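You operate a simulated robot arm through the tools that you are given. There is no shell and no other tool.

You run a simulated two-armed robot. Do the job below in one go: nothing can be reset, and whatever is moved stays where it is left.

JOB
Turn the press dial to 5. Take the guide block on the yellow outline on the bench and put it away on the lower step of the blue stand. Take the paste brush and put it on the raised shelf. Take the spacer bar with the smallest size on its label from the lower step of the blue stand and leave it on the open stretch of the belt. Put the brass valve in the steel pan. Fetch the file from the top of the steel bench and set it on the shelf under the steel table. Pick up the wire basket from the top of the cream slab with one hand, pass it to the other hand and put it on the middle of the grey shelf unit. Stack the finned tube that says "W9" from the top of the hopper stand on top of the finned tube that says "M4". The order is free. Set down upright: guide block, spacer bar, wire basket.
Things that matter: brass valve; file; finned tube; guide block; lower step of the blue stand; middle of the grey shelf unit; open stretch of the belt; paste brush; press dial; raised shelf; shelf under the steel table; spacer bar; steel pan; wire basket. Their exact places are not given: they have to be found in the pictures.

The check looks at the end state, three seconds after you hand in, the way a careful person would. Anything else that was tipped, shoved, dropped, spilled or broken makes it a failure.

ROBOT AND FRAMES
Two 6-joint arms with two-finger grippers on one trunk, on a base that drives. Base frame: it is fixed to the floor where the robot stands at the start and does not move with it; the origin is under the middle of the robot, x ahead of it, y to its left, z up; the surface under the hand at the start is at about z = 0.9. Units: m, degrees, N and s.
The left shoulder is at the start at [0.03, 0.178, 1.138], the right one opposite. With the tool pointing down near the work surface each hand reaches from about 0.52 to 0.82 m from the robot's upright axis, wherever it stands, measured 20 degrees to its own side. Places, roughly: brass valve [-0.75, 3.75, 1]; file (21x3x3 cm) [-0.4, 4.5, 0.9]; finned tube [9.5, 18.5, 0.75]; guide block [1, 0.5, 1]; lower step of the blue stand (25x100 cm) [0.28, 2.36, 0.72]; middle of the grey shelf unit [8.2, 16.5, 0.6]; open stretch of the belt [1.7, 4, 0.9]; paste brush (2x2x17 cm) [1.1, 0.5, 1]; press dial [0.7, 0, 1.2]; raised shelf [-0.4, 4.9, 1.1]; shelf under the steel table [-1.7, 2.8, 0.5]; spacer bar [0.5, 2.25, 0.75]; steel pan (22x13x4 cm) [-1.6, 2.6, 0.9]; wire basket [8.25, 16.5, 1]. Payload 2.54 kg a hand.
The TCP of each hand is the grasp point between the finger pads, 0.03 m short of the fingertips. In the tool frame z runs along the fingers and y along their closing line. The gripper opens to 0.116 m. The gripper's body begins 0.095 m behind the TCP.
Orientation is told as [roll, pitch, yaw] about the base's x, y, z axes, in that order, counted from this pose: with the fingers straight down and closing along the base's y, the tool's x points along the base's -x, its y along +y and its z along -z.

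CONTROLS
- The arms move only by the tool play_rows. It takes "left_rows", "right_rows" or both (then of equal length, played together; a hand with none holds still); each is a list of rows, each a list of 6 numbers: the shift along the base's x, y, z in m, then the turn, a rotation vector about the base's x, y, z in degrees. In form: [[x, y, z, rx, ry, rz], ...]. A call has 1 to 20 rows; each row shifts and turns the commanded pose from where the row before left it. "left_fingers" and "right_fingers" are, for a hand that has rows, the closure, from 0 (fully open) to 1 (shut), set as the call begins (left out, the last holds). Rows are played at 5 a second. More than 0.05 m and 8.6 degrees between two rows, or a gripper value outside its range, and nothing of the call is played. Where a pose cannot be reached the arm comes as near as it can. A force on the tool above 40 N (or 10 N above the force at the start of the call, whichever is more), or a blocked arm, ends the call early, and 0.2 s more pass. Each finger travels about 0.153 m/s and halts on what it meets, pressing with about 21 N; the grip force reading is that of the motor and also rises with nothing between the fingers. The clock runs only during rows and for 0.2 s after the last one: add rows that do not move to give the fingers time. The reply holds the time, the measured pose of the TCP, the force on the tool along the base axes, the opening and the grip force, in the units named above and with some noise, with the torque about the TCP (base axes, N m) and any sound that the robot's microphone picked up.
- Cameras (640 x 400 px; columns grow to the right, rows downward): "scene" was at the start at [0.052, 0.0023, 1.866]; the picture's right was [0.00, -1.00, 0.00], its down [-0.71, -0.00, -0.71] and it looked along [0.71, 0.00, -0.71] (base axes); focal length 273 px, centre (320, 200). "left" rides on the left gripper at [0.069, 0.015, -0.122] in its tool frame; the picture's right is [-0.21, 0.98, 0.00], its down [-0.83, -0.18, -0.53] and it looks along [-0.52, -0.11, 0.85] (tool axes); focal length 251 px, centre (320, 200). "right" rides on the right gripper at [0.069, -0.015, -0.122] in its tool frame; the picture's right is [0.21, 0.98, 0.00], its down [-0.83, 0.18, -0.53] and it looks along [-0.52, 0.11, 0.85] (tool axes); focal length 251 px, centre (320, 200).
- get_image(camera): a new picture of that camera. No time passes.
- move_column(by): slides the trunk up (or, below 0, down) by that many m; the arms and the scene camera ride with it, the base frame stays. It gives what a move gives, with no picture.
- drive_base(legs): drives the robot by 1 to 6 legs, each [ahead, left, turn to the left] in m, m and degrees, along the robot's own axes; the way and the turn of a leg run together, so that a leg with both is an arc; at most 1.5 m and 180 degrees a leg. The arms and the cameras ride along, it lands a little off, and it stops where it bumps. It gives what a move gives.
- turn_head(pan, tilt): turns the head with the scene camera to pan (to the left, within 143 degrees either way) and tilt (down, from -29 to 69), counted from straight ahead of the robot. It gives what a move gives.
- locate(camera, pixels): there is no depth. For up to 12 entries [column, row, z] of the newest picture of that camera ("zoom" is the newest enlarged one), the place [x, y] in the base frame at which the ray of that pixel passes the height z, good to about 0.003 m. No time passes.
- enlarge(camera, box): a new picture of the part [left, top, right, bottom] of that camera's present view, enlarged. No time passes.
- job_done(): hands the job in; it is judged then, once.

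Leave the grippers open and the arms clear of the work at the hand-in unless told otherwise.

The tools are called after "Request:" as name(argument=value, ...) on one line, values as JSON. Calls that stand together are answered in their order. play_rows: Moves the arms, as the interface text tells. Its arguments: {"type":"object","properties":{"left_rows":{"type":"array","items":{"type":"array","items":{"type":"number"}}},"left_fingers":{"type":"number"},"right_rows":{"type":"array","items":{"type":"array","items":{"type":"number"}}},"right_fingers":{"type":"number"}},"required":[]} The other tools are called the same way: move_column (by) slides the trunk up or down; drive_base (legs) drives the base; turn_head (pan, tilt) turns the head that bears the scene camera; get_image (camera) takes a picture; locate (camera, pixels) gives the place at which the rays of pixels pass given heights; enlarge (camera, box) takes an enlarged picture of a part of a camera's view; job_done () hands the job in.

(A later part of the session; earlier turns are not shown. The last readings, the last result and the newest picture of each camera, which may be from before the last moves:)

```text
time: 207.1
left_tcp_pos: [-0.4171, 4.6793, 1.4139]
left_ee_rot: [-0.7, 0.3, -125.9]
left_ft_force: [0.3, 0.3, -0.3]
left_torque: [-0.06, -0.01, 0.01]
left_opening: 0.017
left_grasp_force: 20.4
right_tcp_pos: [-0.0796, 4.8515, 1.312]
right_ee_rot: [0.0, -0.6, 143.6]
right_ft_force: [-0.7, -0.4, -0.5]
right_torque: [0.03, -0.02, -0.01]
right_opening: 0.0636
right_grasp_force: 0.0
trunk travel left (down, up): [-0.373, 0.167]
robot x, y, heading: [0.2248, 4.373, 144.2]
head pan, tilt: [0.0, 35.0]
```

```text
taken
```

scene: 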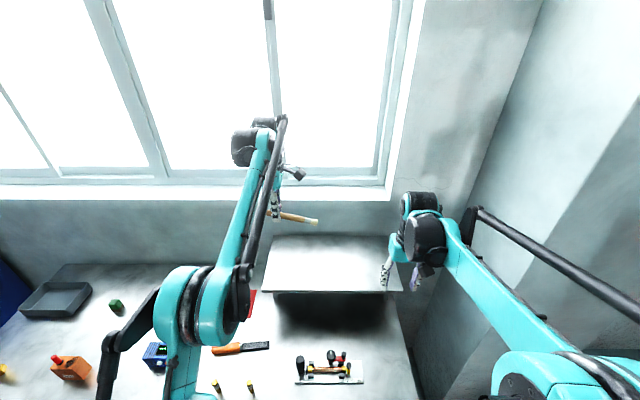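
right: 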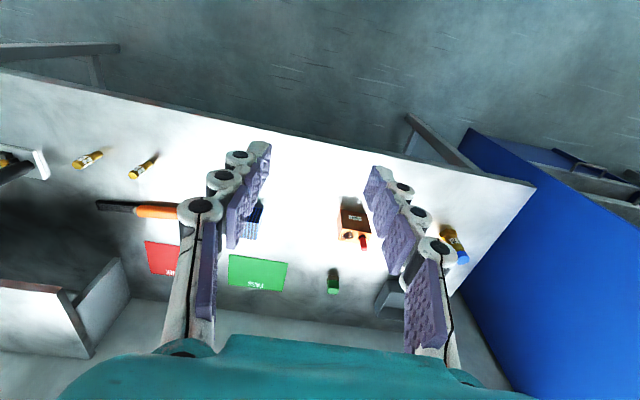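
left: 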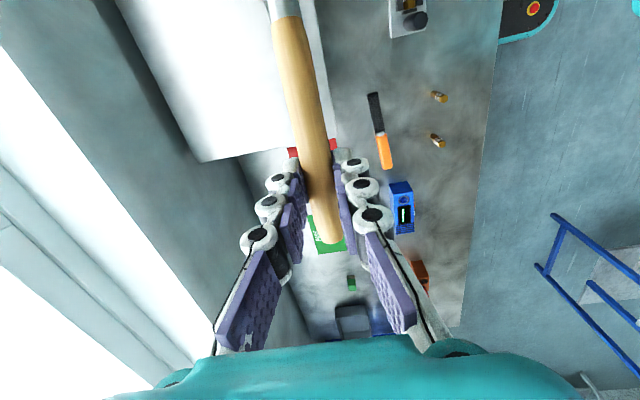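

I extend 5 cm and lower the brush to z = 1.15 over the shelf.

Request:
play_rows(left_rows=[[-0.021, 0.0155, 0, 0, 0, 0], [-0.021, 0.0155, 0, 0, 0, 0], [0, 0, -0.044, 0, 0, 0], [0, 0, -0.044, 0, 0, 0], [0, 0, -0.044, 0, 0, 0], [0, 0, -0.044, 0, 0, 0], [0, 0, -0.044, 0, 0, 0], [0, 0, -0.042, 0, 0, 0], [0, 0, 0, 0, 0, 0]])

Request:
get_image(camera="left")

Request:
enlarge(camera="scene", box=[230, 200, 430, 330])

```text
time: 209.1
left_tcp_pos: [-0.4409, 4.6926, 1.1401]
left_ee_rot: [-0.8, 0.2, -126.0]
left_ft_force: [0.7, 0.8, -0.4]
left_torque: [0.0, -0.01, -0.02]
left_opening: 0.0172
left_grasp_force: 21.0
left hand out of reach, approached as far as the arm can: row 1, 2
right_tcp_pos: [-0.0786, 4.8514, 1.313]
right_ee_rot: [-0.1, -0.5, 143.5]
right_ft_force: [0.4, 0.8, -0.4]
right_torque: [0.01, 0.01, 0.0]
right_opening: 0.0637
right_grasp_force: 0.1
trunk travel left (down, up): [-0.373, 0.167]
robot x, y, heading: [0.2213, 4.3763, 144.2]
head pan, tilt: [0.0, 35.0]
```

```text
taken
```

left: 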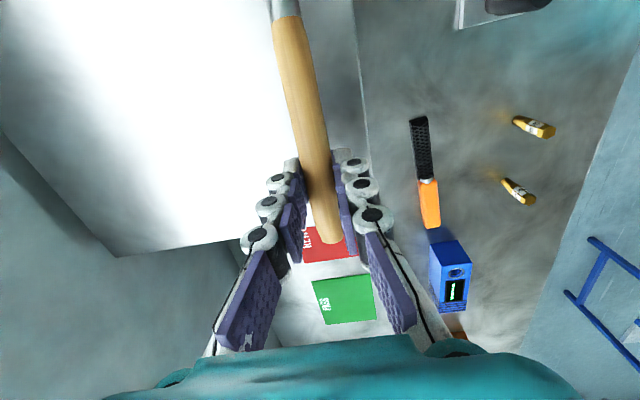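

```text
3.08 times, centred on (330, 265) of scene
```

zoom: 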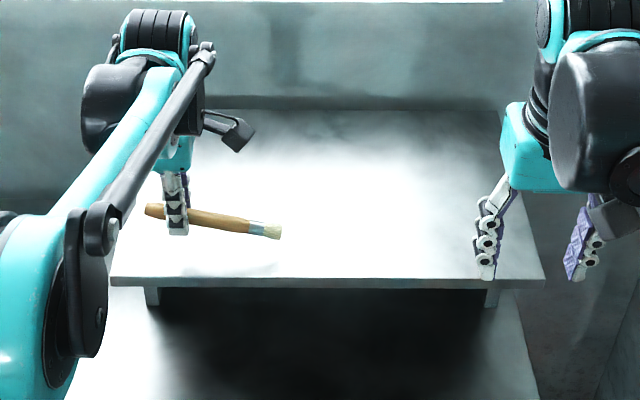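

The brush is above the shelf, about 6 cm behind the front edge. I try 2 cm deeper and lower until the fingertips almost touch.

Request:
play_rows(left_rows=[[-0.01, 0.007, 0, 0, 0, 0], [-0.01, 0.007, 0, 0, 0, 0], [0, 0, -0.004, 0, 0, 0], [0, 0, -0.003, 0, 0, 0], [0, 0, 0, 0, 0, 0]])

Request:
enlarge(camera="scene", box=[250, 220, 340, 300])

```text
time: 210.3
left_tcp_pos: [-0.462, 4.709, 1.132]
left_ee_rot: [-0.7, 0.2, -125.9]
left_ft_force: [0.9, -1.1, -1.4]
left_torque: [-0.01, 0.03, -0.02]
left_opening: 0.0171
left_grasp_force: 21.2
right_tcp_pos: [-0.0791, 4.8508, 1.3126]
right_ee_rot: [0.0, -0.6, 143.5]
right_ft_force: [0.1, 0.6, -0.6]
right_torque: [-0.01, 0.0, 0.0]
right_opening: 0.064
right_grasp_force: 0.0
trunk travel left (down, up): [-0.373, 0.167]
robot x, y, heading: [0.225, 4.376, 144.3]
head pan, tilt: [0.0, 35.0]
```

```text
5.00 times, centred on (295, 260) of scene
```

zoom: 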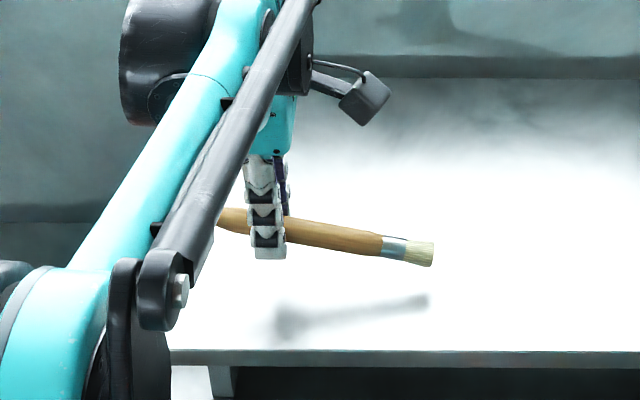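

The shadow suggests the tips are still above the surface, and re-checking the two views gives a shelf height nearer 1.08. I lower in small steps until I feel contact.

Request:
play_rows(left_rows=[[0, 0, -0.005, 0, 0, 0], [0, 0, -0.005, 0, 0, 0], [0, 0, 0, 0, 0, 0]])

Request:
play_rows(left_rows=[[0, 0, -0.004, 0, 0, 0], [0, 0, -0.003, 0, 0, 0], [0, 0, 0, 0, 0, 0]])

Request:
enlarge(camera="scene", box=[250, 220, 340, 300])

```text
time: 211.1
left_tcp_pos: [-0.4606, 4.7095, 1.1233]
left_ee_rot: [-0.9, 0.2, -125.8]
left_ft_force: [0.8, 0.0, -0.2]
left_torque: [-0.02, 0.0, 0.0]
left_opening: 0.017
left_grasp_force: 21.2
right_tcp_pos: [-0.0795, 4.8514, 1.3131]
right_ee_rot: [0.0, -0.5, 143.6]
right_ft_force: [0.3, 0.6, -0.6]
right_torque: [0.02, 0.03, 0.0]
right_opening: 0.0638
right_grasp_force: 0.0
trunk travel left (down, up): [-0.373, 0.167]
robot x, y, heading: [0.226, 4.3723, 144.2]
head pan, tilt: [0.0, 35.0]
```

```text
time: 211.9
left_tcp_pos: [-0.4616, 4.7088, 1.1165]
left_ee_rot: [-0.7, 0.2, -125.9]
left_ft_force: [0.6, 0.3, -0.2]
left_torque: [0.01, 0.05, -0.02]
left_opening: 0.0174
left_grasp_force: 20.8
right_tcp_pos: [-0.0781, 4.8517, 1.3134]
right_ee_rot: [0.0, -0.6, 143.5]
right_ft_force: [-0.4, -0.7, -1.1]
right_torque: [-0.02, 0.05, 0.02]
right_opening: 0.0636
right_grasp_force: 0.0
trunk travel left (down, up): [-0.373, 0.167]
robot x, y, heading: [0.2274, 4.3754, 144.2]
head pan, tilt: [0.0, 35.0]
```

```text
5.00 times, centred on (295, 260) of scene
```

zoom: 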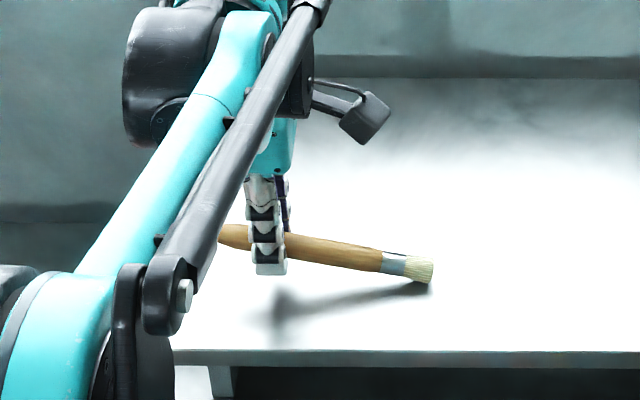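

Request:
play_rows(left_rows=[[0, 0, -0.004, 0, 0, 0], [0, 0, -0.003, 0, 0, 0], [0, 0, 0, 0, 0, 0]])

Request:
play_rows(left_rows=[[0, 0, -0.004, 0, 0, 0], [0, 0, 0, 0, 0, 0]])

Request:
enlarge(camera="scene", box=[250, 220, 340, 300])

```text
time: 212.7
left_tcp_pos: [-0.4618, 4.7081, 1.1085]
left_ee_rot: [-0.9, 0.2, -125.9]
left_ft_force: [-1.1, -1.7, 3.6]
left_torque: [0.38, -0.28, -0.03]
left_opening: 0.0168
left_grasp_force: 20.9
right_tcp_pos: [-0.0791, 4.8519, 1.3124]
right_ee_rot: [-0.1, -0.6, 143.6]
right_ft_force: [0.0, 0.0, -0.5]
right_torque: [-0.01, -0.01, -0.03]
right_opening: 0.064
right_grasp_force: 0.1
trunk travel left (down, up): [-0.373, 0.167]
robot x, y, heading: [0.2245, 4.3756, 144.2]
head pan, tilt: [0.0, 35.0]
```

```text
time: 213.3
left_tcp_pos: [-0.4613, 4.708, 1.1039]
left_ee_rot: [-0.8, 0.2, -125.9]
left_ft_force: [-1.6, -0.5, 4.7]
left_torque: [0.37, -0.27, 0.0]
left_opening: 0.0174
left_grasp_force: 21.0
right_tcp_pos: [-0.0781, 4.8516, 1.3137]
right_ee_rot: [0.0, -0.6, 143.5]
right_ft_force: [0.6, -0.9, 0.4]
right_torque: [0.0, 0.02, -0.02]
right_opening: 0.0635
right_grasp_force: 0.0
trunk travel left (down, up): [-0.373, 0.167]
robot x, y, heading: [0.2263, 4.3704, 144.1]
head pan, tilt: [0.0, 35.0]
```

```text
5.00 times, centred on (295, 260) of scene
```

zoom: 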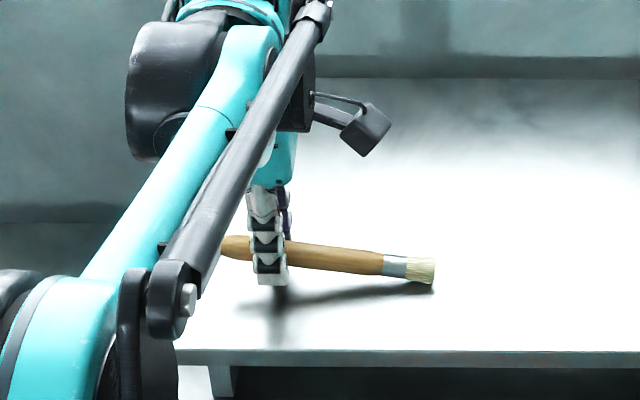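

The bristle end touches and the brush is pivoting flat in the grip. I continue down a little until the fingertips reach the shelf.

Request:
play_rows(left_rows=[[0, 0, -0.003, 0, 0, 0], [0, 0, 0, 0, 0, 0]])

Request:
play_rows(left_rows=[[0, 0, -0.003, 0, 0, 0], [0, 0, 0, 0, 0, 0]])

Request:
play_rows(left_rows=[[0, 0, -0.003, 0, 0, 0], [0, 0, 0, 0, 0, 0]])

Request:
enlarge(camera="scene", box=[250, 220, 340, 300])

```text
time: 213.9
left_tcp_pos: [-0.4618, 4.7091, 1.1012]
left_ee_rot: [-0.7, 0.2, -125.9]
left_ft_force: [-1.1, -0.9, 4.8]
left_torque: [0.46, -0.3, 0.05]
left_opening: 0.0169
left_grasp_force: 21.0
right_tcp_pos: [-0.0796, 4.8506, 1.3136]
right_ee_rot: [-0.1, -0.6, 143.5]
right_ft_force: [-0.1, 0.5, -0.1]
right_torque: [0.01, -0.01, -0.01]
right_opening: 0.0636
right_grasp_force: 0.2
trunk travel left (down, up): [-0.373, 0.167]
robot x, y, heading: [0.2293, 4.3738, 144.3]
head pan, tilt: [0.0, 35.0]
```

```text
time: 214.5
left_tcp_pos: [-0.463, 4.7097, 1.0985]
left_ee_rot: [-0.9, 0.2, -125.8]
left_ft_force: [-1.3, -1.2, 4.4]
left_torque: [0.36, -0.26, -0.02]
left_opening: 0.0167
left_grasp_force: 20.9
right_tcp_pos: [-0.0782, 4.8518, 1.3133]
right_ee_rot: [0.0, -0.6, 143.6]
right_ft_force: [-0.1, 0.7, -0.1]
right_torque: [0.02, -0.05, -0.01]
right_opening: 0.064
right_grasp_force: 0.2
trunk travel left (down, up): [-0.373, 0.167]
robot x, y, heading: [0.2289, 4.3727, 144.2]
head pan, tilt: [0.0, 35.0]
```

```text
time: 215.1
left_tcp_pos: [-0.4617, 4.7081, 1.0963]
left_ee_rot: [-0.8, 0.3, -126.0]
left_ft_force: [-1.1, -1.1, 4.6]
left_torque: [0.41, -0.3, 0.03]
left_opening: 0.0171
left_grasp_force: 21.3
right_tcp_pos: [-0.0784, 4.8516, 1.3141]
right_ee_rot: [-0.2, -0.6, 143.4]
right_ft_force: [-0.1, -0.5, -0.5]
right_torque: [0.01, 0.01, 0.01]
right_opening: 0.0639
right_grasp_force: 0.1
trunk travel left (down, up): [-0.373, 0.167]
robot x, y, heading: [0.2261, 4.3708, 144.0]
head pan, tilt: [0.0, 35.0]
```

```text
5.00 times, centred on (295, 260) of scene
```

zoom: 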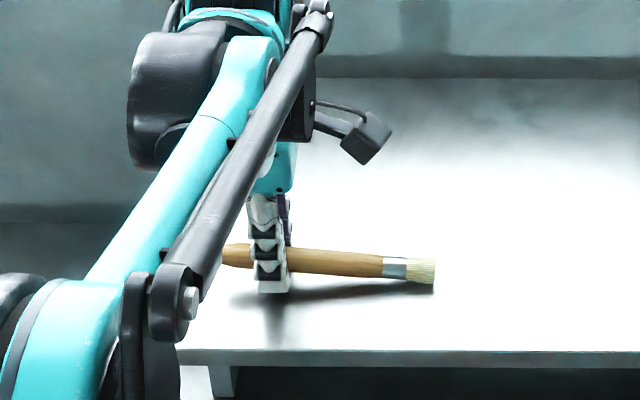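

Request:
play_rows(left_rows=[[0, 0, -0.003, 0, 0, 0], [0, 0, 0, 0, 0, 0]])

Request:
play_rows(left_rows=[[0, 0, -0.003, 0, 0, 0], [0, 0, 0, 0, 0, 0]])

Request:
play_rows(left_rows=[[0, 0, -0.003, 0, 0, 0], [0, 0, 0, 0, 0, 0]])

```text
time: 215.7
left_tcp_pos: [-0.4615, 4.7075, 1.0936]
left_ee_rot: [-0.8, 0.3, -126.0]
left_ft_force: [-2.9, -2.5, 4.7]
left_torque: [0.42, -0.29, 0.02]
left_opening: 0.0171
left_grasp_force: 20.9
right_tcp_pos: [-0.0781, 4.8508, 1.3127]
right_ee_rot: [-0.1, -0.6, 143.4]
right_ft_force: [0.0, -0.4, -0.2]
right_torque: [-0.02, 0.03, -0.01]
right_opening: 0.0639
right_grasp_force: 0.0
trunk travel left (down, up): [-0.373, 0.167]
robot x, y, heading: [0.2266, 4.3764, 144.4]
head pan, tilt: [0.0, 35.0]
```

```text
time: 216.3
left_tcp_pos: [-0.4597, 4.7094, 1.091]
left_ee_rot: [-0.8, 0.2, -125.9]
left_ft_force: [-2.2, -1.0, 4.8]
left_torque: [0.4, -0.29, -0.01]
left_opening: 0.017
left_grasp_force: 20.9
right_tcp_pos: [-0.0788, 4.8506, 1.3134]
right_ee_rot: [-0.1, -0.5, 143.6]
right_ft_force: [0.3, -0.6, -0.6]
right_torque: [-0.04, 0.0, 0.0]
right_opening: 0.0638
right_grasp_force: 0.0
trunk travel left (down, up): [-0.373, 0.167]
robot x, y, heading: [0.2227, 4.3693, 144.2]
head pan, tilt: [0.0, 35.0]
```

```text
time: 216.9
left_tcp_pos: [-0.4609, 4.709, 1.0892]
left_ee_rot: [-0.9, 0.2, -125.9]
left_ft_force: [-5.8, 0.0, 23.0]
left_torque: [0.19, -0.33, 0.11]
left_opening: 0.0169
left_grasp_force: 20.8
right_tcp_pos: [-0.0777, 4.8509, 1.313]
right_ee_rot: [-0.1, -0.7, 143.6]
right_ft_force: [0.3, 0.7, -0.2]
right_torque: [-0.01, 0.01, 0.05]
right_opening: 0.0639
right_grasp_force: 0.1
trunk travel left (down, up): [-0.373, 0.167]
robot x, y, heading: [0.2253, 4.371, 143.9]
head pan, tilt: [0.0, 35.0]
```

The fingertips touch the shelf (23 N), with the brush about 2 cm up and its bristle end resting. I relieve 2 mm, open, and rise.

Request:
play_rows(left_rows=[[0, 0, 0.002, 0, 0, 0], [0, 0, 0, 0, 0, 0]])

Request:
play_rows(left_rows=[[0, 0, 0, 0, 0, 0], [0, 0, 0, 0, 0, 0], [0, 0, 0, 0, 0, 0], [0, 0, 0.03, 0, 0, 0], [0, 0, 0.04, 0, 0, 0], [0, 0, 0.045, 0, 0, 0], [0, 0, 0.045, 0, 0, 0], [0, 0, 0.045, 0, 0, 0], [0, 0, 0.045, 0, 0, 0]], left_fingers=0.45)

Request:
get_image(camera="scene")

Request:
enlarge(camera="scene", box=[220, 220, 400, 330])

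```text
time: 217.5
left_tcp_pos: [-0.4602, 4.7091, 1.0894]
left_ee_rot: [-0.8, 0.2, -125.9]
left_ft_force: [0.9, -1.4, 2.0]
left_torque: [-0.1, -0.01, 0.0]
left_opening: 0.0169
left_grasp_force: 20.9
right_tcp_pos: [-0.0796, 4.8508, 1.3129]
right_ee_rot: [-0.1, -0.5, 143.5]
right_ft_force: [0.2, 0.3, -0.6]
right_torque: [-0.02, 0.01, 0.02]
right_opening: 0.0639
right_grasp_force: 0.0
trunk travel left (down, up): [-0.373, 0.167]
robot x, y, heading: [0.2241, 4.3748, 144.5]
head pan, tilt: [0.0, 35.0]
```

```text
time: 219.5
left_tcp_pos: [-0.4602, 4.7089, 1.3404]
left_ee_rot: [-0.7, 0.2, -125.9]
left_ft_force: [-0.1, 0.2, 0.6]
left_torque: [-0.02, 0.04, 0.03]
left_opening: 0.0636
left_grasp_force: 0.1
right_tcp_pos: [-0.0793, 4.8515, 1.313]
right_ee_rot: [0.0, -0.6, 143.6]
right_ft_force: [-0.2, 0.3, -0.6]
right_torque: [0.03, 0.01, 0.01]
right_opening: 0.0637
right_grasp_force: 0.0
trunk travel left (down, up): [-0.373, 0.167]
robot x, y, heading: [0.2286, 4.3744, 144.2]
head pan, tilt: [0.0, 35.0]
```

```text
taken
```

scene: 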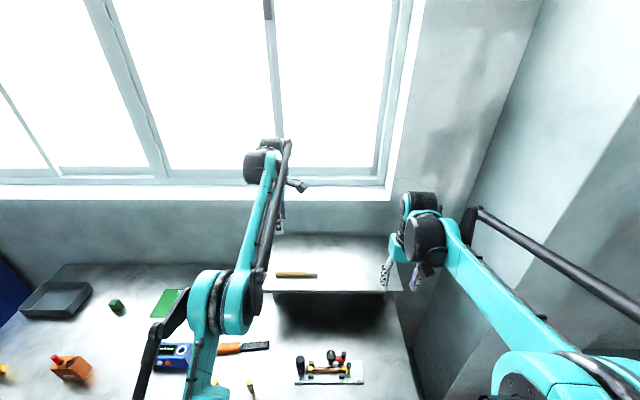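

```text
3.56 times, centred on (310, 275) of scene
```

zoom: 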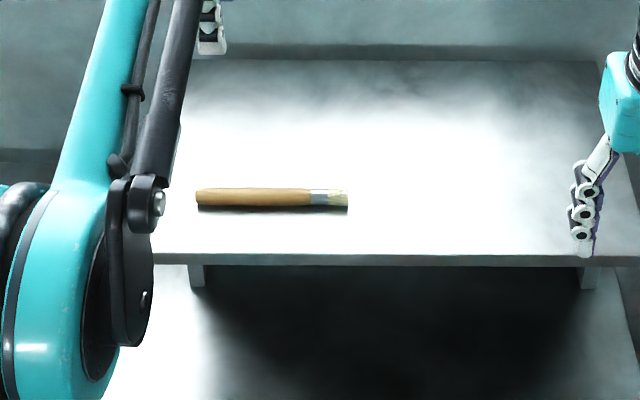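

The brush lies on the raised shelf. Next is the file, black blade with orange handle, at about (-0.41,4.39). I slide left 0.2 m and back 0.08 m, then look closely.

Request:
drive_base(legs=[[-0.08, 0.2, 0]])

Request:
get_image(camera="left")

Request:
get_image(camera="scene")

Request:
enlarge(camera="scene", box=[200, 260, 400, 390])

```text
time: 221.1
left_tcp_pos: [-0.5144, 4.4993, 1.3393]
left_ee_rot: [-0.8, 0.2, -125.8]
left_ft_force: [-0.3, -0.2, -0.5]
left_torque: [0.01, 0.0, 0.03]
left_opening: 0.0636
left_grasp_force: 0.1
right_tcp_pos: [-0.1317, 4.6423, 1.3131]
right_ee_rot: [-0.1, -0.5, 143.7]
right_ft_force: [0.1, -0.5, -0.2]
right_torque: [-0.02, 0.0, 0.02]
right_opening: 0.0639
right_grasp_force: 0.0
trunk travel left (down, up): [-0.373, 0.167]
robot x, y, heading: [0.1724, 4.1685, 144.5]
head pan, tilt: [0.0, 35.0]
```

```text
taken
```

left: 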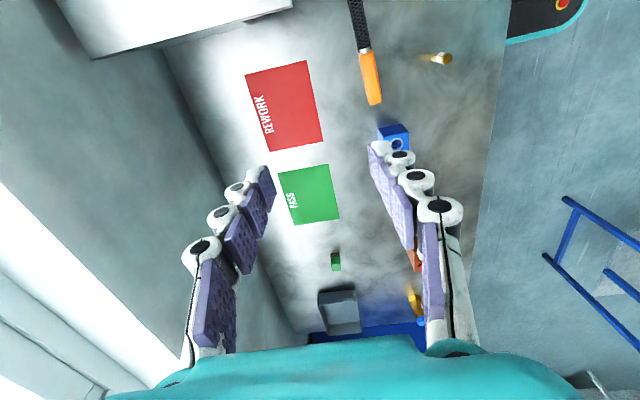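

```text
taken
```

scene: 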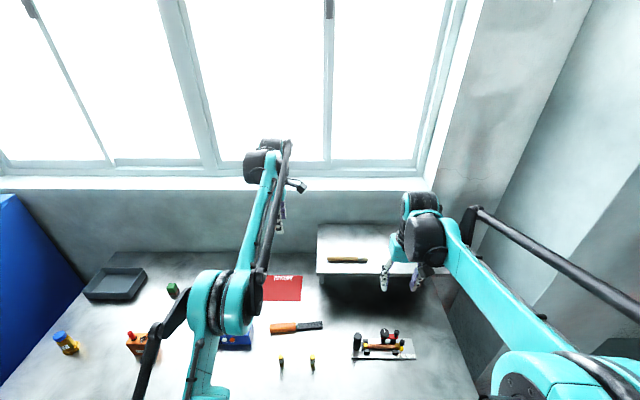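

```text
3.08 times, centred on (300, 325) of scene
```

zoom: 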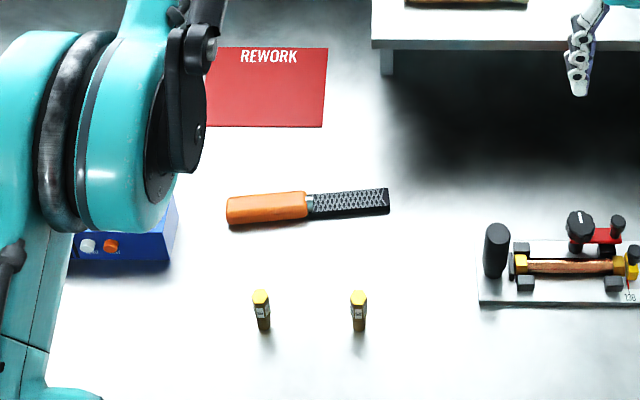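

Request:
locate(camera="zoom", pixels=[[228, 212, 0.915], [388, 200, 0.915], [306, 206, 0.915], [270, 222, 0.9], [345, 217, 0.9], [270, 196, 0.93], [345, 191, 0.92]])

Request:
locate(camera="left", pixels=[[373, 102, 0.915], [364, 50, 0.915], [370, 75, 0.93]])

```text
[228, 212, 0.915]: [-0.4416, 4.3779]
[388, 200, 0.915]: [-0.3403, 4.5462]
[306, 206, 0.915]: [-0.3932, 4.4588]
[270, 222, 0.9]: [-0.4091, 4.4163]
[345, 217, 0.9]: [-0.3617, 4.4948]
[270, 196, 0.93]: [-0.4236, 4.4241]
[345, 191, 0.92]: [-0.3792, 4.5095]
```

```text
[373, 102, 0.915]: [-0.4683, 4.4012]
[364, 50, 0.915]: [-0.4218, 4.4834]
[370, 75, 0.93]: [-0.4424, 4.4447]
```

The two views agree only if the bench top is lower, at about 0.86. So the file's middle is at about (-0.421,4.480), lying at 59°. I move the left hand above it, turn it 5°, and descend to z = 0.97.

Request:
play_rows(left_rows=[[0.031, -0.006, 0, 0, 0, 2.5], [0.031, -0.006, 0, 0, 0, 2.5], [0.031, -0.007, 0, 0, 0, 0], [0, 0, -0.045, 0, 0, 0], [0, 0, -0.045, 0, 0, 0], [0, 0, -0.045, 0, 0, 0], [0, 0, -0.045, 0, 0, 0], [0, 0, -0.045, 0, 0, 0], [0, 0, -0.045, 0, 0, 0], [0, 0, -0.045, 0, 0, 0], [0, 0, -0.045, 0, 0, 0], [0, 0, 0, 0, 0, 0]])

Request:
get_image(camera="left")

Request:
enlarge(camera="scene", box=[200, 260, 400, 390])

```text
time: 223.7
left_tcp_pos: [-0.4219, 4.4806, 0.9801]
left_ee_rot: [-0.9, 0.1, -120.9]
left_ft_force: [1.0, -0.1, 0.3]
left_torque: [0.01, 0.02, 0.01]
left_opening: 0.0638
left_grasp_force: 0.1
right_tcp_pos: [-0.1312, 4.6427, 1.3129]
right_ee_rot: [-0.1, -0.6, 143.7]
right_ft_force: [0.0, 0.0, -0.4]
right_torque: [0.01, 0.02, -0.01]
right_opening: 0.0638
right_grasp_force: 0.1
trunk travel left (down, up): [-0.373, 0.167]
robot x, y, heading: [0.1705, 4.1639, 144.4]
head pan, tilt: [0.0, 35.0]
```

```text
taken
```

left: 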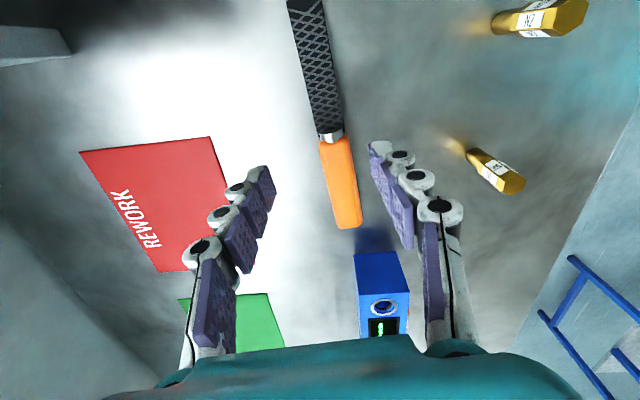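

```text
3.08 times, centred on (300, 325) of scene
```

zoom: 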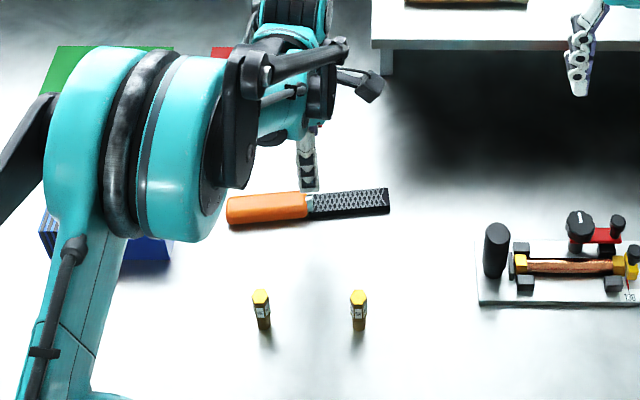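

The file is 8 mm off centre. I correct, lower to 0.92, then feel for the bench.

Request:
play_rows(left_rows=[[0.007, -0.004, -0.03, 0, 0, 0], [0, 0, -0.03, 0, 0, 0], [0, 0, -0.01, 0, 0, 0], [0, 0, 0, 0, 0, 0]])

Request:
play_rows(left_rows=[[0, 0, -0.005, 0, 0, 0], [0, 0, 0, 0, 0, 0]])

Request:
play_rows(left_rows=[[0, 0, -0.005, 0, 0, 0], [0, 0, 0, 0, 0, 0]])

Request:
get_image(camera="left")

```text
time: 224.7
left_tcp_pos: [-0.4147, 4.4759, 0.9102]
left_ee_rot: [-0.7, 0.2, -120.9]
left_ft_force: [0.0, -0.3, -0.4]
left_torque: [0.01, 0.02, 0.0]
left_opening: 0.0637
left_grasp_force: 0.0
right_tcp_pos: [-0.1325, 4.643, 1.3122]
right_ee_rot: [-0.1, -0.6, 143.7]
right_ft_force: [0.6, -0.5, 0.5]
right_torque: [0.0, 0.03, 0.01]
right_opening: 0.0638
right_grasp_force: 0.0
trunk travel left (down, up): [-0.373, 0.167]
robot x, y, heading: [0.1734, 4.1658, 144.5]
head pan, tilt: [0.0, 35.0]
```

```text
time: 225.3
left_tcp_pos: [-0.4152, 4.4762, 0.9047]
left_ee_rot: [-0.7, 0.2, -120.7]
left_ft_force: [0.8, 0.1, -0.7]
left_torque: [-0.03, -0.02, 0.0]
left_opening: 0.0637
left_grasp_force: 0.2
right_tcp_pos: [-0.1309, 4.6426, 1.3131]
right_ee_rot: [-0.1, -0.7, 143.7]
right_ft_force: [0.1, -0.1, 0.1]
right_torque: [0.02, -0.01, 0.02]
right_opening: 0.0641
right_grasp_force: 0.1
trunk travel left (down, up): [-0.373, 0.167]
robot x, y, heading: [0.1753, 4.1646, 144.3]
head pan, tilt: [0.0, 35.0]
```

```text
time: 225.9
left_tcp_pos: [-0.4141, 4.4753, 0.8993]
left_ee_rot: [-0.8, 0.2, -120.8]
left_ft_force: [-0.7, 1.4, 0.3]
left_torque: [0.02, -0.02, -0.03]
left_opening: 0.0638
left_grasp_force: 0.0
right_tcp_pos: [-0.1319, 4.643, 1.3134]
right_ee_rot: [-0.1, -0.6, 143.7]
right_ft_force: [0.8, -0.7, 0.3]
right_torque: [0.01, -0.01, -0.02]
right_opening: 0.0641
right_grasp_force: 0.1
trunk travel left (down, up): [-0.373, 0.167]
robot x, y, heading: [0.1727, 4.1654, 144.2]
head pan, tilt: [0.0, 35.0]
```

```text
taken
```

left: 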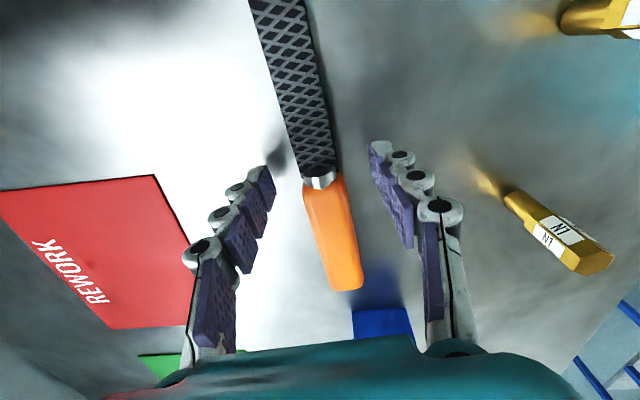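

Request:
play_rows(left_rows=[[0, 0, -0.004, 0, 0, 0], [0, 0, 0, 0, 0, 0]])

Request:
play_rows(left_rows=[[0, 0, -0.004, 0, 0, 0], [0, 0, 0, 0, 0, 0]])

Request:
play_rows(left_rows=[[0, 0, -0.003, 0, 0, 0], [0, 0, 0, 0, 0, 0]])

```text
time: 226.5
left_tcp_pos: [-0.4134, 4.476, 0.8952]
left_ee_rot: [-0.7, 0.2, -120.8]
left_ft_force: [-0.5, -0.3, 0.5]
left_torque: [-0.02, -0.01, -0.02]
left_opening: 0.0639
left_grasp_force: 0.0
right_tcp_pos: [-0.132, 4.644, 1.3126]
right_ee_rot: [-0.1, -0.6, 143.5]
right_ft_force: [0.5, 0.3, 0.0]
right_torque: [0.01, -0.02, 0.03]
right_opening: 0.0638
right_grasp_force: 0.1
trunk travel left (down, up): [-0.373, 0.167]
robot x, y, heading: [0.1721, 4.1625, 144.2]
head pan, tilt: [0.0, 35.0]
```

```text
time: 227.1
left_tcp_pos: [-0.4149, 4.4763, 0.8925]
left_ee_rot: [-0.7, 0.3, -120.8]
left_ft_force: [1.0, -1.0, 0.0]
left_torque: [0.0, -0.01, 0.0]
left_opening: 0.0637
left_grasp_force: 0.1
right_tcp_pos: [-0.1318, 4.6423, 1.3129]
right_ee_rot: [-0.1, -0.6, 143.6]
right_ft_force: [0.3, -0.4, -0.4]
right_torque: [0.01, 0.01, 0.01]
right_opening: 0.0637
right_grasp_force: 0.1
trunk travel left (down, up): [-0.373, 0.167]
robot x, y, heading: [0.1707, 4.1646, 144.3]
head pan, tilt: [0.0, 35.0]
```

```text
time: 227.7
left_tcp_pos: [-0.4144, 4.4758, 0.8893]
left_ee_rot: [-0.7, 0.2, -120.8]
left_ft_force: [-0.1, 0.1, -0.4]
left_torque: [-0.02, 0.03, -0.03]
left_opening: 0.0639
left_grasp_force: 0.0
right_tcp_pos: [-0.1325, 4.6413, 1.3133]
right_ee_rot: [-0.1, -0.7, 143.6]
right_ft_force: [-0.6, 1.3, -0.2]
right_torque: [0.02, 0.04, -0.02]
right_opening: 0.0639
right_grasp_force: 0.0
trunk travel left (down, up): [-0.373, 0.167]
robot x, y, heading: [0.1703, 4.1645, 144.3]
head pan, tilt: [0.0, 35.0]
```

Request:
enlarge(camera="left", box=[220, 120, 420, 250])

Request:
enlarge(camera="scene", box=[250, 290, 350, 360])

```text
3.08 times, centred on (320, 185) of left
```

zoom: 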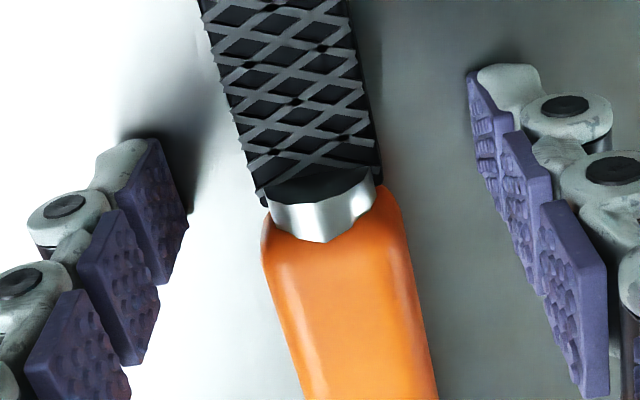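

```text
5.71 times, centred on (300, 325) of scene
```

zoom: 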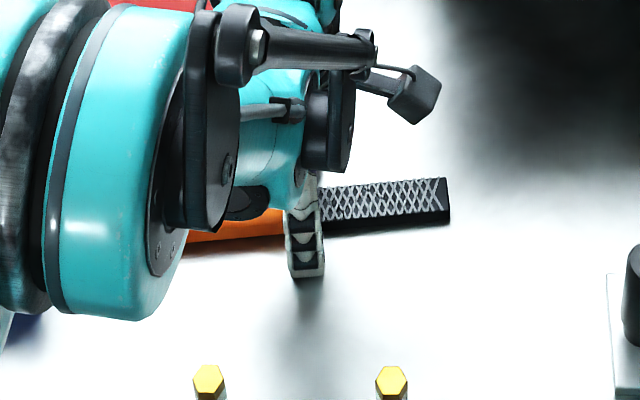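

I shift 2 cm toward the blade, whose sides are parallel, and close.

Request:
play_rows(left_rows=[[0.0103, 0.017, 0, 0, 0, 0], [0, 0, -0.002, 0, 0, 0], [0, 0, 0, 0, 0, 0]])

Request:
play_rows(left_rows=[[0, 0, 0, 0, 0, 0], [0, 0, 0, 0, 0, 0], [0, 0, 0, 0, 0, 0]], left_fingers=1)

Request:
get_image(camera="left")

```text
time: 228.5
left_tcp_pos: [-0.4036, 4.4943, 0.8868]
left_ee_rot: [-0.8, 0.1, -120.7]
left_ft_force: [1.4, -1.5, 8.3]
left_torque: [-0.22, -0.29, 0.0]
left_opening: 0.0665
left_grasp_force: 1.7
right_tcp_pos: [-0.1307, 4.6427, 1.3122]
right_ee_rot: [0.1, -0.6, 143.8]
right_ft_force: [0.4, -1.2, 0.8]
right_torque: [-0.01, -0.03, 0.0]
right_opening: 0.0636
right_grasp_force: 0.0
trunk travel left (down, up): [-0.373, 0.167]
robot x, y, heading: [0.1758, 4.1651, 144.4]
head pan, tilt: [0.0, 35.0]
```

```text
time: 229.1
left_tcp_pos: [-0.4002, 4.4923, 0.8889]
left_ee_rot: [-0.6, 0.2, -120.8]
left_ft_force: [6.2, -4.6, 23.2]
left_torque: [-0.64, -0.32, -0.12]
left_opening: 0.0258
left_grasp_force: 20.9
right_tcp_pos: [-0.1298, 4.6404, 1.3147]
right_ee_rot: [-0.1, -0.8, 143.7]
right_ft_force: [0.8, -0.7, 0.5]
right_torque: [0.04, 0.02, -0.02]
right_opening: 0.0639
right_grasp_force: 0.1
trunk travel left (down, up): [-0.373, 0.167]
robot x, y, heading: [0.1726, 4.1679, 144.3]
head pan, tilt: [0.0, 35.0]
stopped in row 2 (left hand): the force on the tool passed its limit at 45 N (the readings are from after the stop); the commanded pose is now the measured one
```

```text
taken
```

left: 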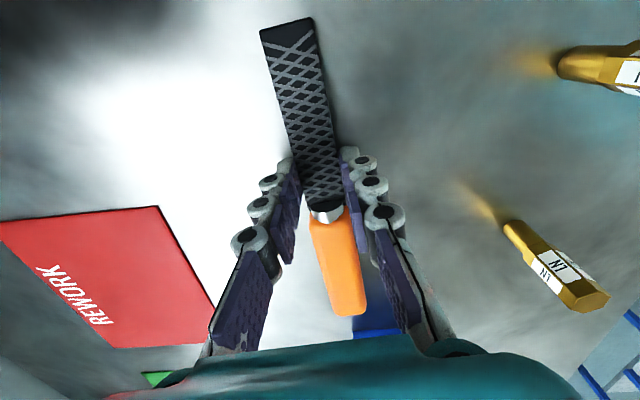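

Gripped the blade (25.8 mm). Lifting.

Request:
play_rows(left_rows=[[0, 0, 0.01, 0, 0, 0], [0, 0, 0.03, 0, 0, 0], [0, 0, 0.04, 0, 0, 0], [0, 0, 0.045, 0, 0, 0], [0, 0, 0.045, 0, 0, 0], [0, 0, 0.045, 0, 0, 0], [0, 0, 0.045, 0, 0, 0], [0, 0, 0.045, 0, 0, 0], [0, 0, 0.045, 0, 0, 0], [0, 0, 0, 0, 0, 0]])

Request:
get_image(camera="left")

Request:
get_image(camera="scene")

```text
time: 231.3
left_tcp_pos: [-0.4032, 4.4924, 1.2374]
left_ee_rot: [-0.5, 0.2, -120.8]
left_ft_force: [-0.5, 0.9, -3.2]
left_torque: [0.07, -0.07, -0.01]
left_opening: 0.0256
left_grasp_force: 21.4
right_tcp_pos: [-0.1316, 4.6419, 1.3116]
right_ee_rot: [-0.1, -0.6, 143.7]
right_ft_force: [0.3, 0.1, 0.7]
right_torque: [-0.02, -0.01, -0.01]
right_opening: 0.0641
right_grasp_force: 0.0
trunk travel left (down, up): [-0.373, 0.167]
robot x, y, heading: [0.1728, 4.1608, 144.3]
head pan, tilt: [0.0, 35.0]
```

```text
taken
```

left: 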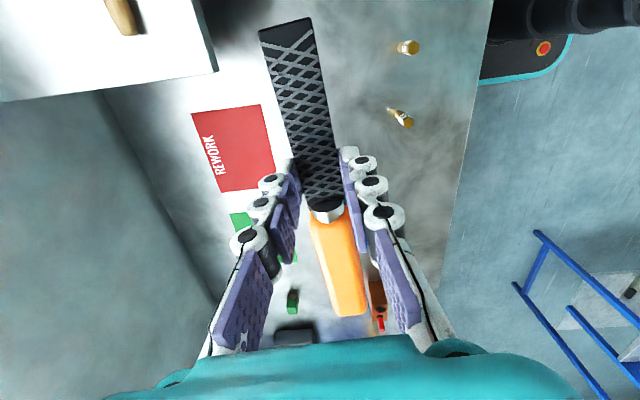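

```text
taken
```

scene: 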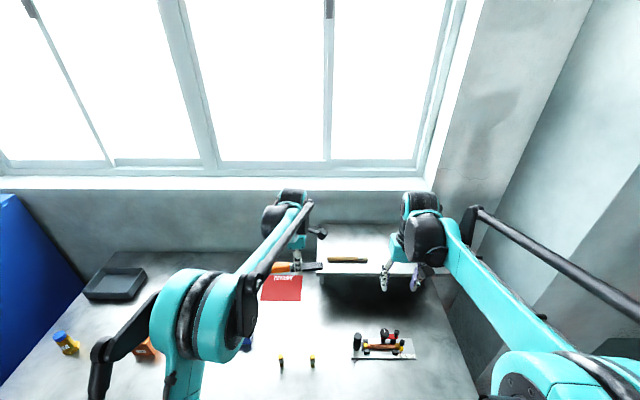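

The file is held horizontally. Next is the brass valve at the bench's left end, for the right hand. I retract the left hand a bit, then drive back 0.12 m and left 1.05 m.

Request:
play_rows(left_rows=[[0.03, -0.022, 0.01, 0, 0, 0], [0.03, -0.022, 0.01, 0, 0, 0], [0.03, -0.022, 0.01, 0, 0, 0], [0.03, -0.022, 0.01, 0, 0, 0], [0, 0, 0, 0, 0, 0]])

Request:
drive_base(legs=[[-0.12, 0, 0], [0, 1.05, 0]])

Request:
turn_head(pan=-10, tilt=45)

Request:
get_image(camera="scene")

Request:
get_image(camera="right")

```text
time: 232.5
left_tcp_pos: [-0.2859, 4.4061, 1.2757]
left_ee_rot: [-0.4, 0.3, -120.7]
left_ft_force: [-1.4, 0.3, -2.6]
left_torque: [0.06, -0.09, -0.02]
left_opening: 0.0254
left_grasp_force: 20.9
right_tcp_pos: [-0.1337, 4.6435, 1.311]
right_ee_rot: [-0.1, -0.5, 143.8]
right_ft_force: [-0.3, 0.6, 1.0]
right_torque: [-0.06, -0.02, -0.01]
right_opening: 0.0636
right_grasp_force: 0.1
trunk travel left (down, up): [-0.373, 0.167]
robot x, y, heading: [0.1713, 4.1633, 144.5]
head pan, tilt: [0.0, 35.0]
```

```text
time: 238.8
left_tcp_pos: [-0.8085, 3.4767, 1.2768]
left_ee_rot: [-0.6, 0.1, -121.4]
left_ft_force: [-0.1, -1.3, -2.8]
left_torque: [0.06, -0.06, 0.01]
left_opening: 0.0253
left_grasp_force: 21.7
right_tcp_pos: [-0.6547, 3.7142, 1.3129]
right_ee_rot: [-0.2, -0.6, 143.0]
right_ft_force: [-0.2, 0.2, 0.2]
right_torque: [-0.01, 0.01, 0.03]
right_opening: 0.0639
right_grasp_force: 0.0
trunk travel left (down, up): [-0.373, 0.167]
robot x, y, heading: [-0.3548, 3.2321, 143.7]
head pan, tilt: [0.0, 35.0]
```

```text
time: 239.5
left_tcp_pos: [-0.8078, 3.4767, 1.277]
left_ee_rot: [-0.6, 0.2, -121.4]
left_ft_force: [0.8, 0.4, -1.7]
left_torque: [0.07, -0.06, 0.02]
left_opening: 0.0254
left_grasp_force: 21.3
right_tcp_pos: [-0.6542, 3.7146, 1.3132]
right_ee_rot: [-0.1, -0.6, 143.1]
right_ft_force: [-0.9, 0.2, -1.6]
right_torque: [0.0, 0.01, 0.03]
right_opening: 0.0638
right_grasp_force: 0.0
trunk travel left (down, up): [-0.373, 0.167]
robot x, y, heading: [-0.3528, 3.2359, 143.6]
head pan, tilt: [-10.0, 45.0]
```

```text
taken
```

scene: 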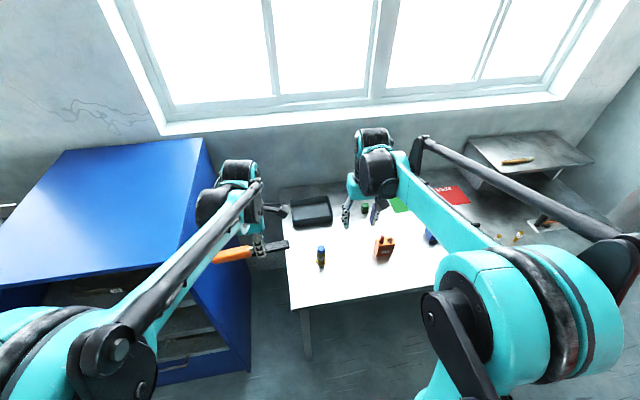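

```text
taken
```

right: 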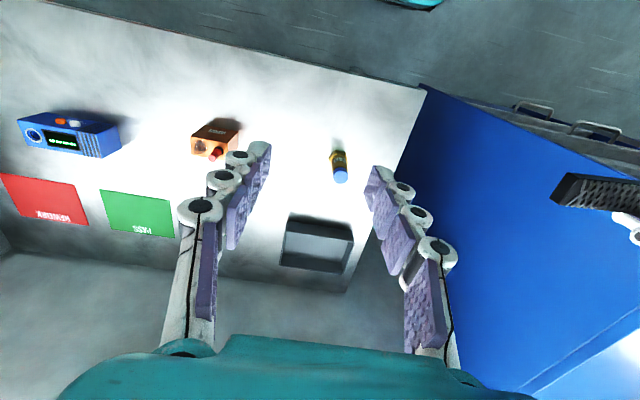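

The valve shows at scene (321,256) and right-camera (338,165). I zoom and triangulate its base and cap.

Request:
enlarge(camera="scene", box=[290, 225, 350, 285])

Request:
locate(camera="scene", pixels=[[321, 267, 0.857], [321, 247, 0.93], [321, 247, 0.95], [321, 247, 0.97]])

Request:
locate(camera="right", pixels=[[337, 148, 0.857], [340, 177, 0.93], [340, 177, 0.95], [340, 177, 0.97]])

Request:
enlarge(camera="right", box=[300, 130, 380, 200])

```text
6.67 times, centred on (320, 255) of scene
```

zoom: 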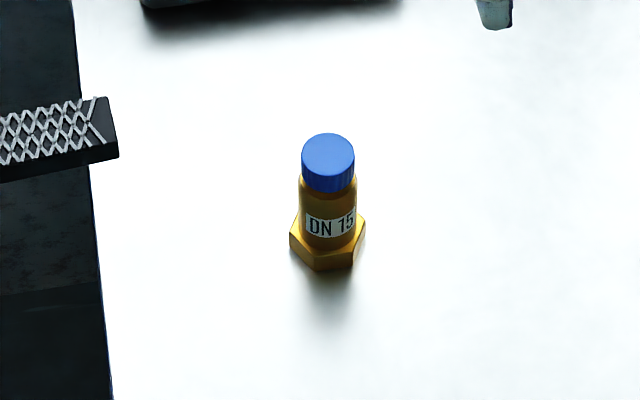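

```text
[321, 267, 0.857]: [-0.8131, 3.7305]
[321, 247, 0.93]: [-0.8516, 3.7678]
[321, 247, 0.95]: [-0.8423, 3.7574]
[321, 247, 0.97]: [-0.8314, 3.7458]
```

```text
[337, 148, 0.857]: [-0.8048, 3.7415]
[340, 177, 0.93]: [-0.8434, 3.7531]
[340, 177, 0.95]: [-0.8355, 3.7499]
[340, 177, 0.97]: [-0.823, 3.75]
```

```text
5.71 times, centred on (340, 165) of right
```

zoom: 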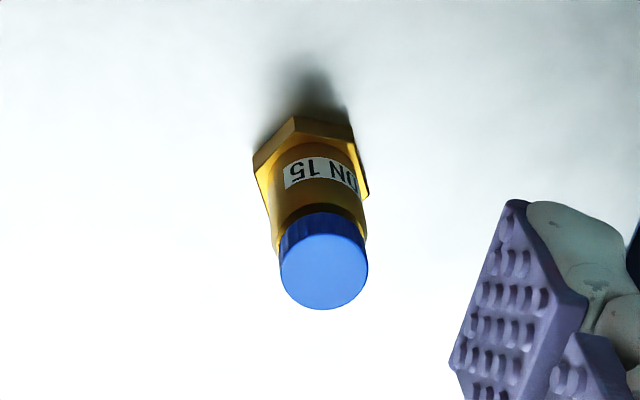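

The valve is upright at about (-0.832,3.751), with its body 3 cm across and its cap top at 0.955. I move the left hand (file) out of the way, then bring the right hand above the valve.

Request:
play_rows(left_rows=[[0.002, -0.043, 0, 0, 0, 0], [0.002, -0.043, 0, 0, 0, 0], [0.002, -0.042, 0, 0, 0, 0], [0, 0, 0, 0, 0, 0]])

Request:
play_rows(right_rows=[[-0.044, 0.009, 0, 0, 0, 0], [-0.044, 0.009, 0, 0, 0, 0], [-0.045, 0.009, 0, 0, 0, 0], [-0.045, 0.009, 0, 0, 0, 0], [0, 0, -0.045, 0, 0, 0], [0, 0, -0.045, 0, 0, 0], [0, 0, -0.045, 0, 0, 0], [0, 0, -0.045, 0, 0, 0], [0, 0, -0.045, 0, 0, 0], [0, 0, -0.045, 0, 0, 0], [0, 0, 0, 0, 0, 0]])

Request:
get_image(camera="right")

Request:
get_image(camera="scene")

```text
time: 240.5
left_tcp_pos: [-0.8026, 3.3494, 1.278]
left_ee_rot: [-0.7, 0.2, -121.4]
left_ft_force: [0.0, 0.7, -2.7]
left_torque: [0.03, -0.09, 0.02]
left_opening: 0.0256
left_grasp_force: 20.9
right_tcp_pos: [-0.6539, 3.7135, 1.3121]
right_ee_rot: [0.0, -0.6, 143.1]
right_ft_force: [0.6, 0.3, 0.1]
right_torque: [-0.02, 0.01, 0.01]
right_opening: 0.0636
right_grasp_force: 0.0
trunk travel left (down, up): [-0.373, 0.167]
robot x, y, heading: [-0.3517, 3.2299, 143.7]
head pan, tilt: [-10.0, 45.0]
```

```text
time: 242.9
left_tcp_pos: [-0.8027, 3.349, 1.2779]
left_ee_rot: [-0.6, 0.2, -121.4]
left_ft_force: [0.8, -1.0, -1.8]
left_torque: [0.07, -0.06, 0.01]
left_opening: 0.0257
left_grasp_force: 21.2
right_tcp_pos: [-0.8338, 3.751, 1.0436]
right_ee_rot: [-0.1, -0.6, 143.1]
right_ft_force: [0.1, -0.3, 0.4]
right_torque: [0.01, 0.02, 0.0]
right_opening: 0.0639
right_grasp_force: 0.1
trunk travel left (down, up): [-0.373, 0.167]
robot x, y, heading: [-0.3507, 3.2354, 143.9]
head pan, tilt: [-10.0, 45.0]
```

```text
taken
```

right: 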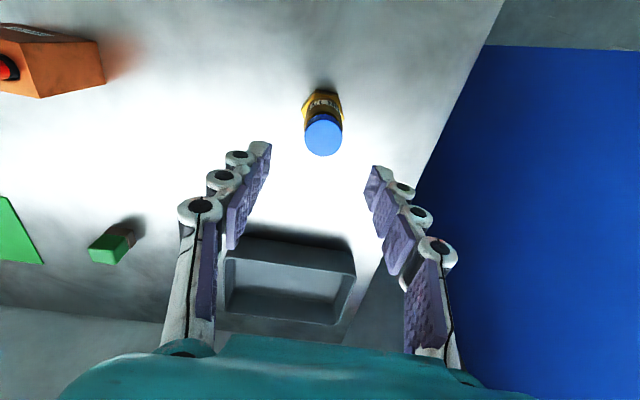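

```text
taken
```

scene: 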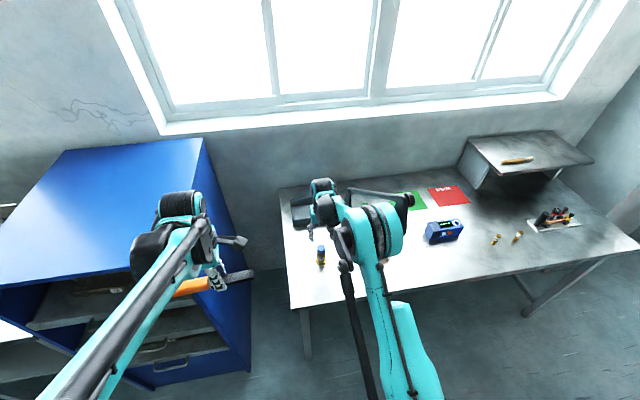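

The valve is centred within a few mm. I correct, descend to 0.912 and close on the body.

Request:
play_rows(right_rows=[[0.0027, -0.0064, -0.04, 0, 0, 0], [0, 0, -0.04, 0, 0, 0], [0, 0, -0.03, 0, 0, 0], [0, 0, -0.022, 0, 0, 0], [0, 0, 0, 0, 0, 0]])

Request:
get_image(camera="right")

Request:
play_rows(right_rows=[[0, 0, 0, 0, 0, 0], [0, 0, 0, 0, 0, 0], [0, 0, 0, 0, 0, 0]], right_fingers=1)

Request:
get_image(camera="right")

```text
time: 244.1
left_tcp_pos: [-0.8035, 3.3485, 1.2773]
left_ee_rot: [-0.6, 0.0, -121.3]
left_ft_force: [0.1, -0.5, -2.6]
left_torque: [0.11, -0.06, -0.01]
left_opening: 0.0253
left_grasp_force: 21.0
right_tcp_pos: [-0.8287, 3.7444, 0.9114]
right_ee_rot: [-0.2, -0.7, 143.1]
right_ft_force: [-1.4, 0.8, 0.7]
right_torque: [0.01, 0.01, -0.03]
right_opening: 0.0639
right_grasp_force: 0.0
trunk travel left (down, up): [-0.373, 0.167]
robot x, y, heading: [-0.3524, 3.2334, 143.7]
head pan, tilt: [-10.0, 45.0]
```

```text
taken
```

right: 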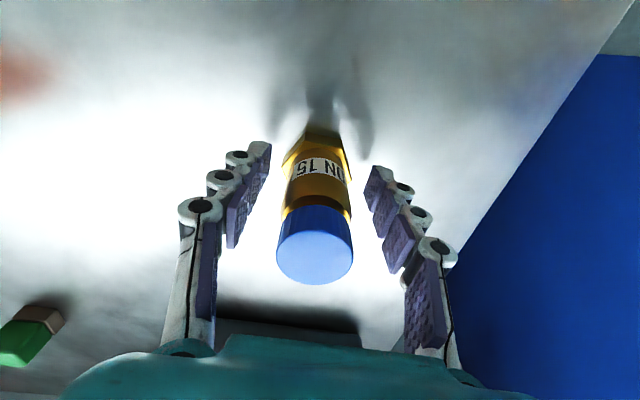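

```text
time: 244.9
left_tcp_pos: [-0.8019, 3.3492, 1.2784]
left_ee_rot: [-0.6, 0.2, -121.3]
left_ft_force: [-0.3, 0.5, -2.3]
left_torque: [0.09, -0.05, 0.02]
left_opening: 0.0256
left_grasp_force: 20.7
right_tcp_pos: [-0.8294, 3.7445, 0.911]
right_ee_rot: [-0.1, -0.5, 143.1]
right_ft_force: [1.1, 1.3, -0.5]
right_torque: [0.0, -0.04, -0.02]
right_opening: 0.0372
right_grasp_force: 21.1
trunk travel left (down, up): [-0.373, 0.167]
robot x, y, heading: [-0.3542, 3.2322, 143.9]
head pan, tilt: [-10.0, 45.0]
```

```text
taken
```

right: 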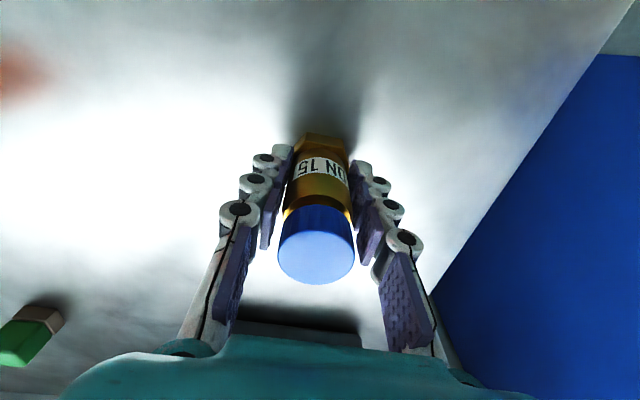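

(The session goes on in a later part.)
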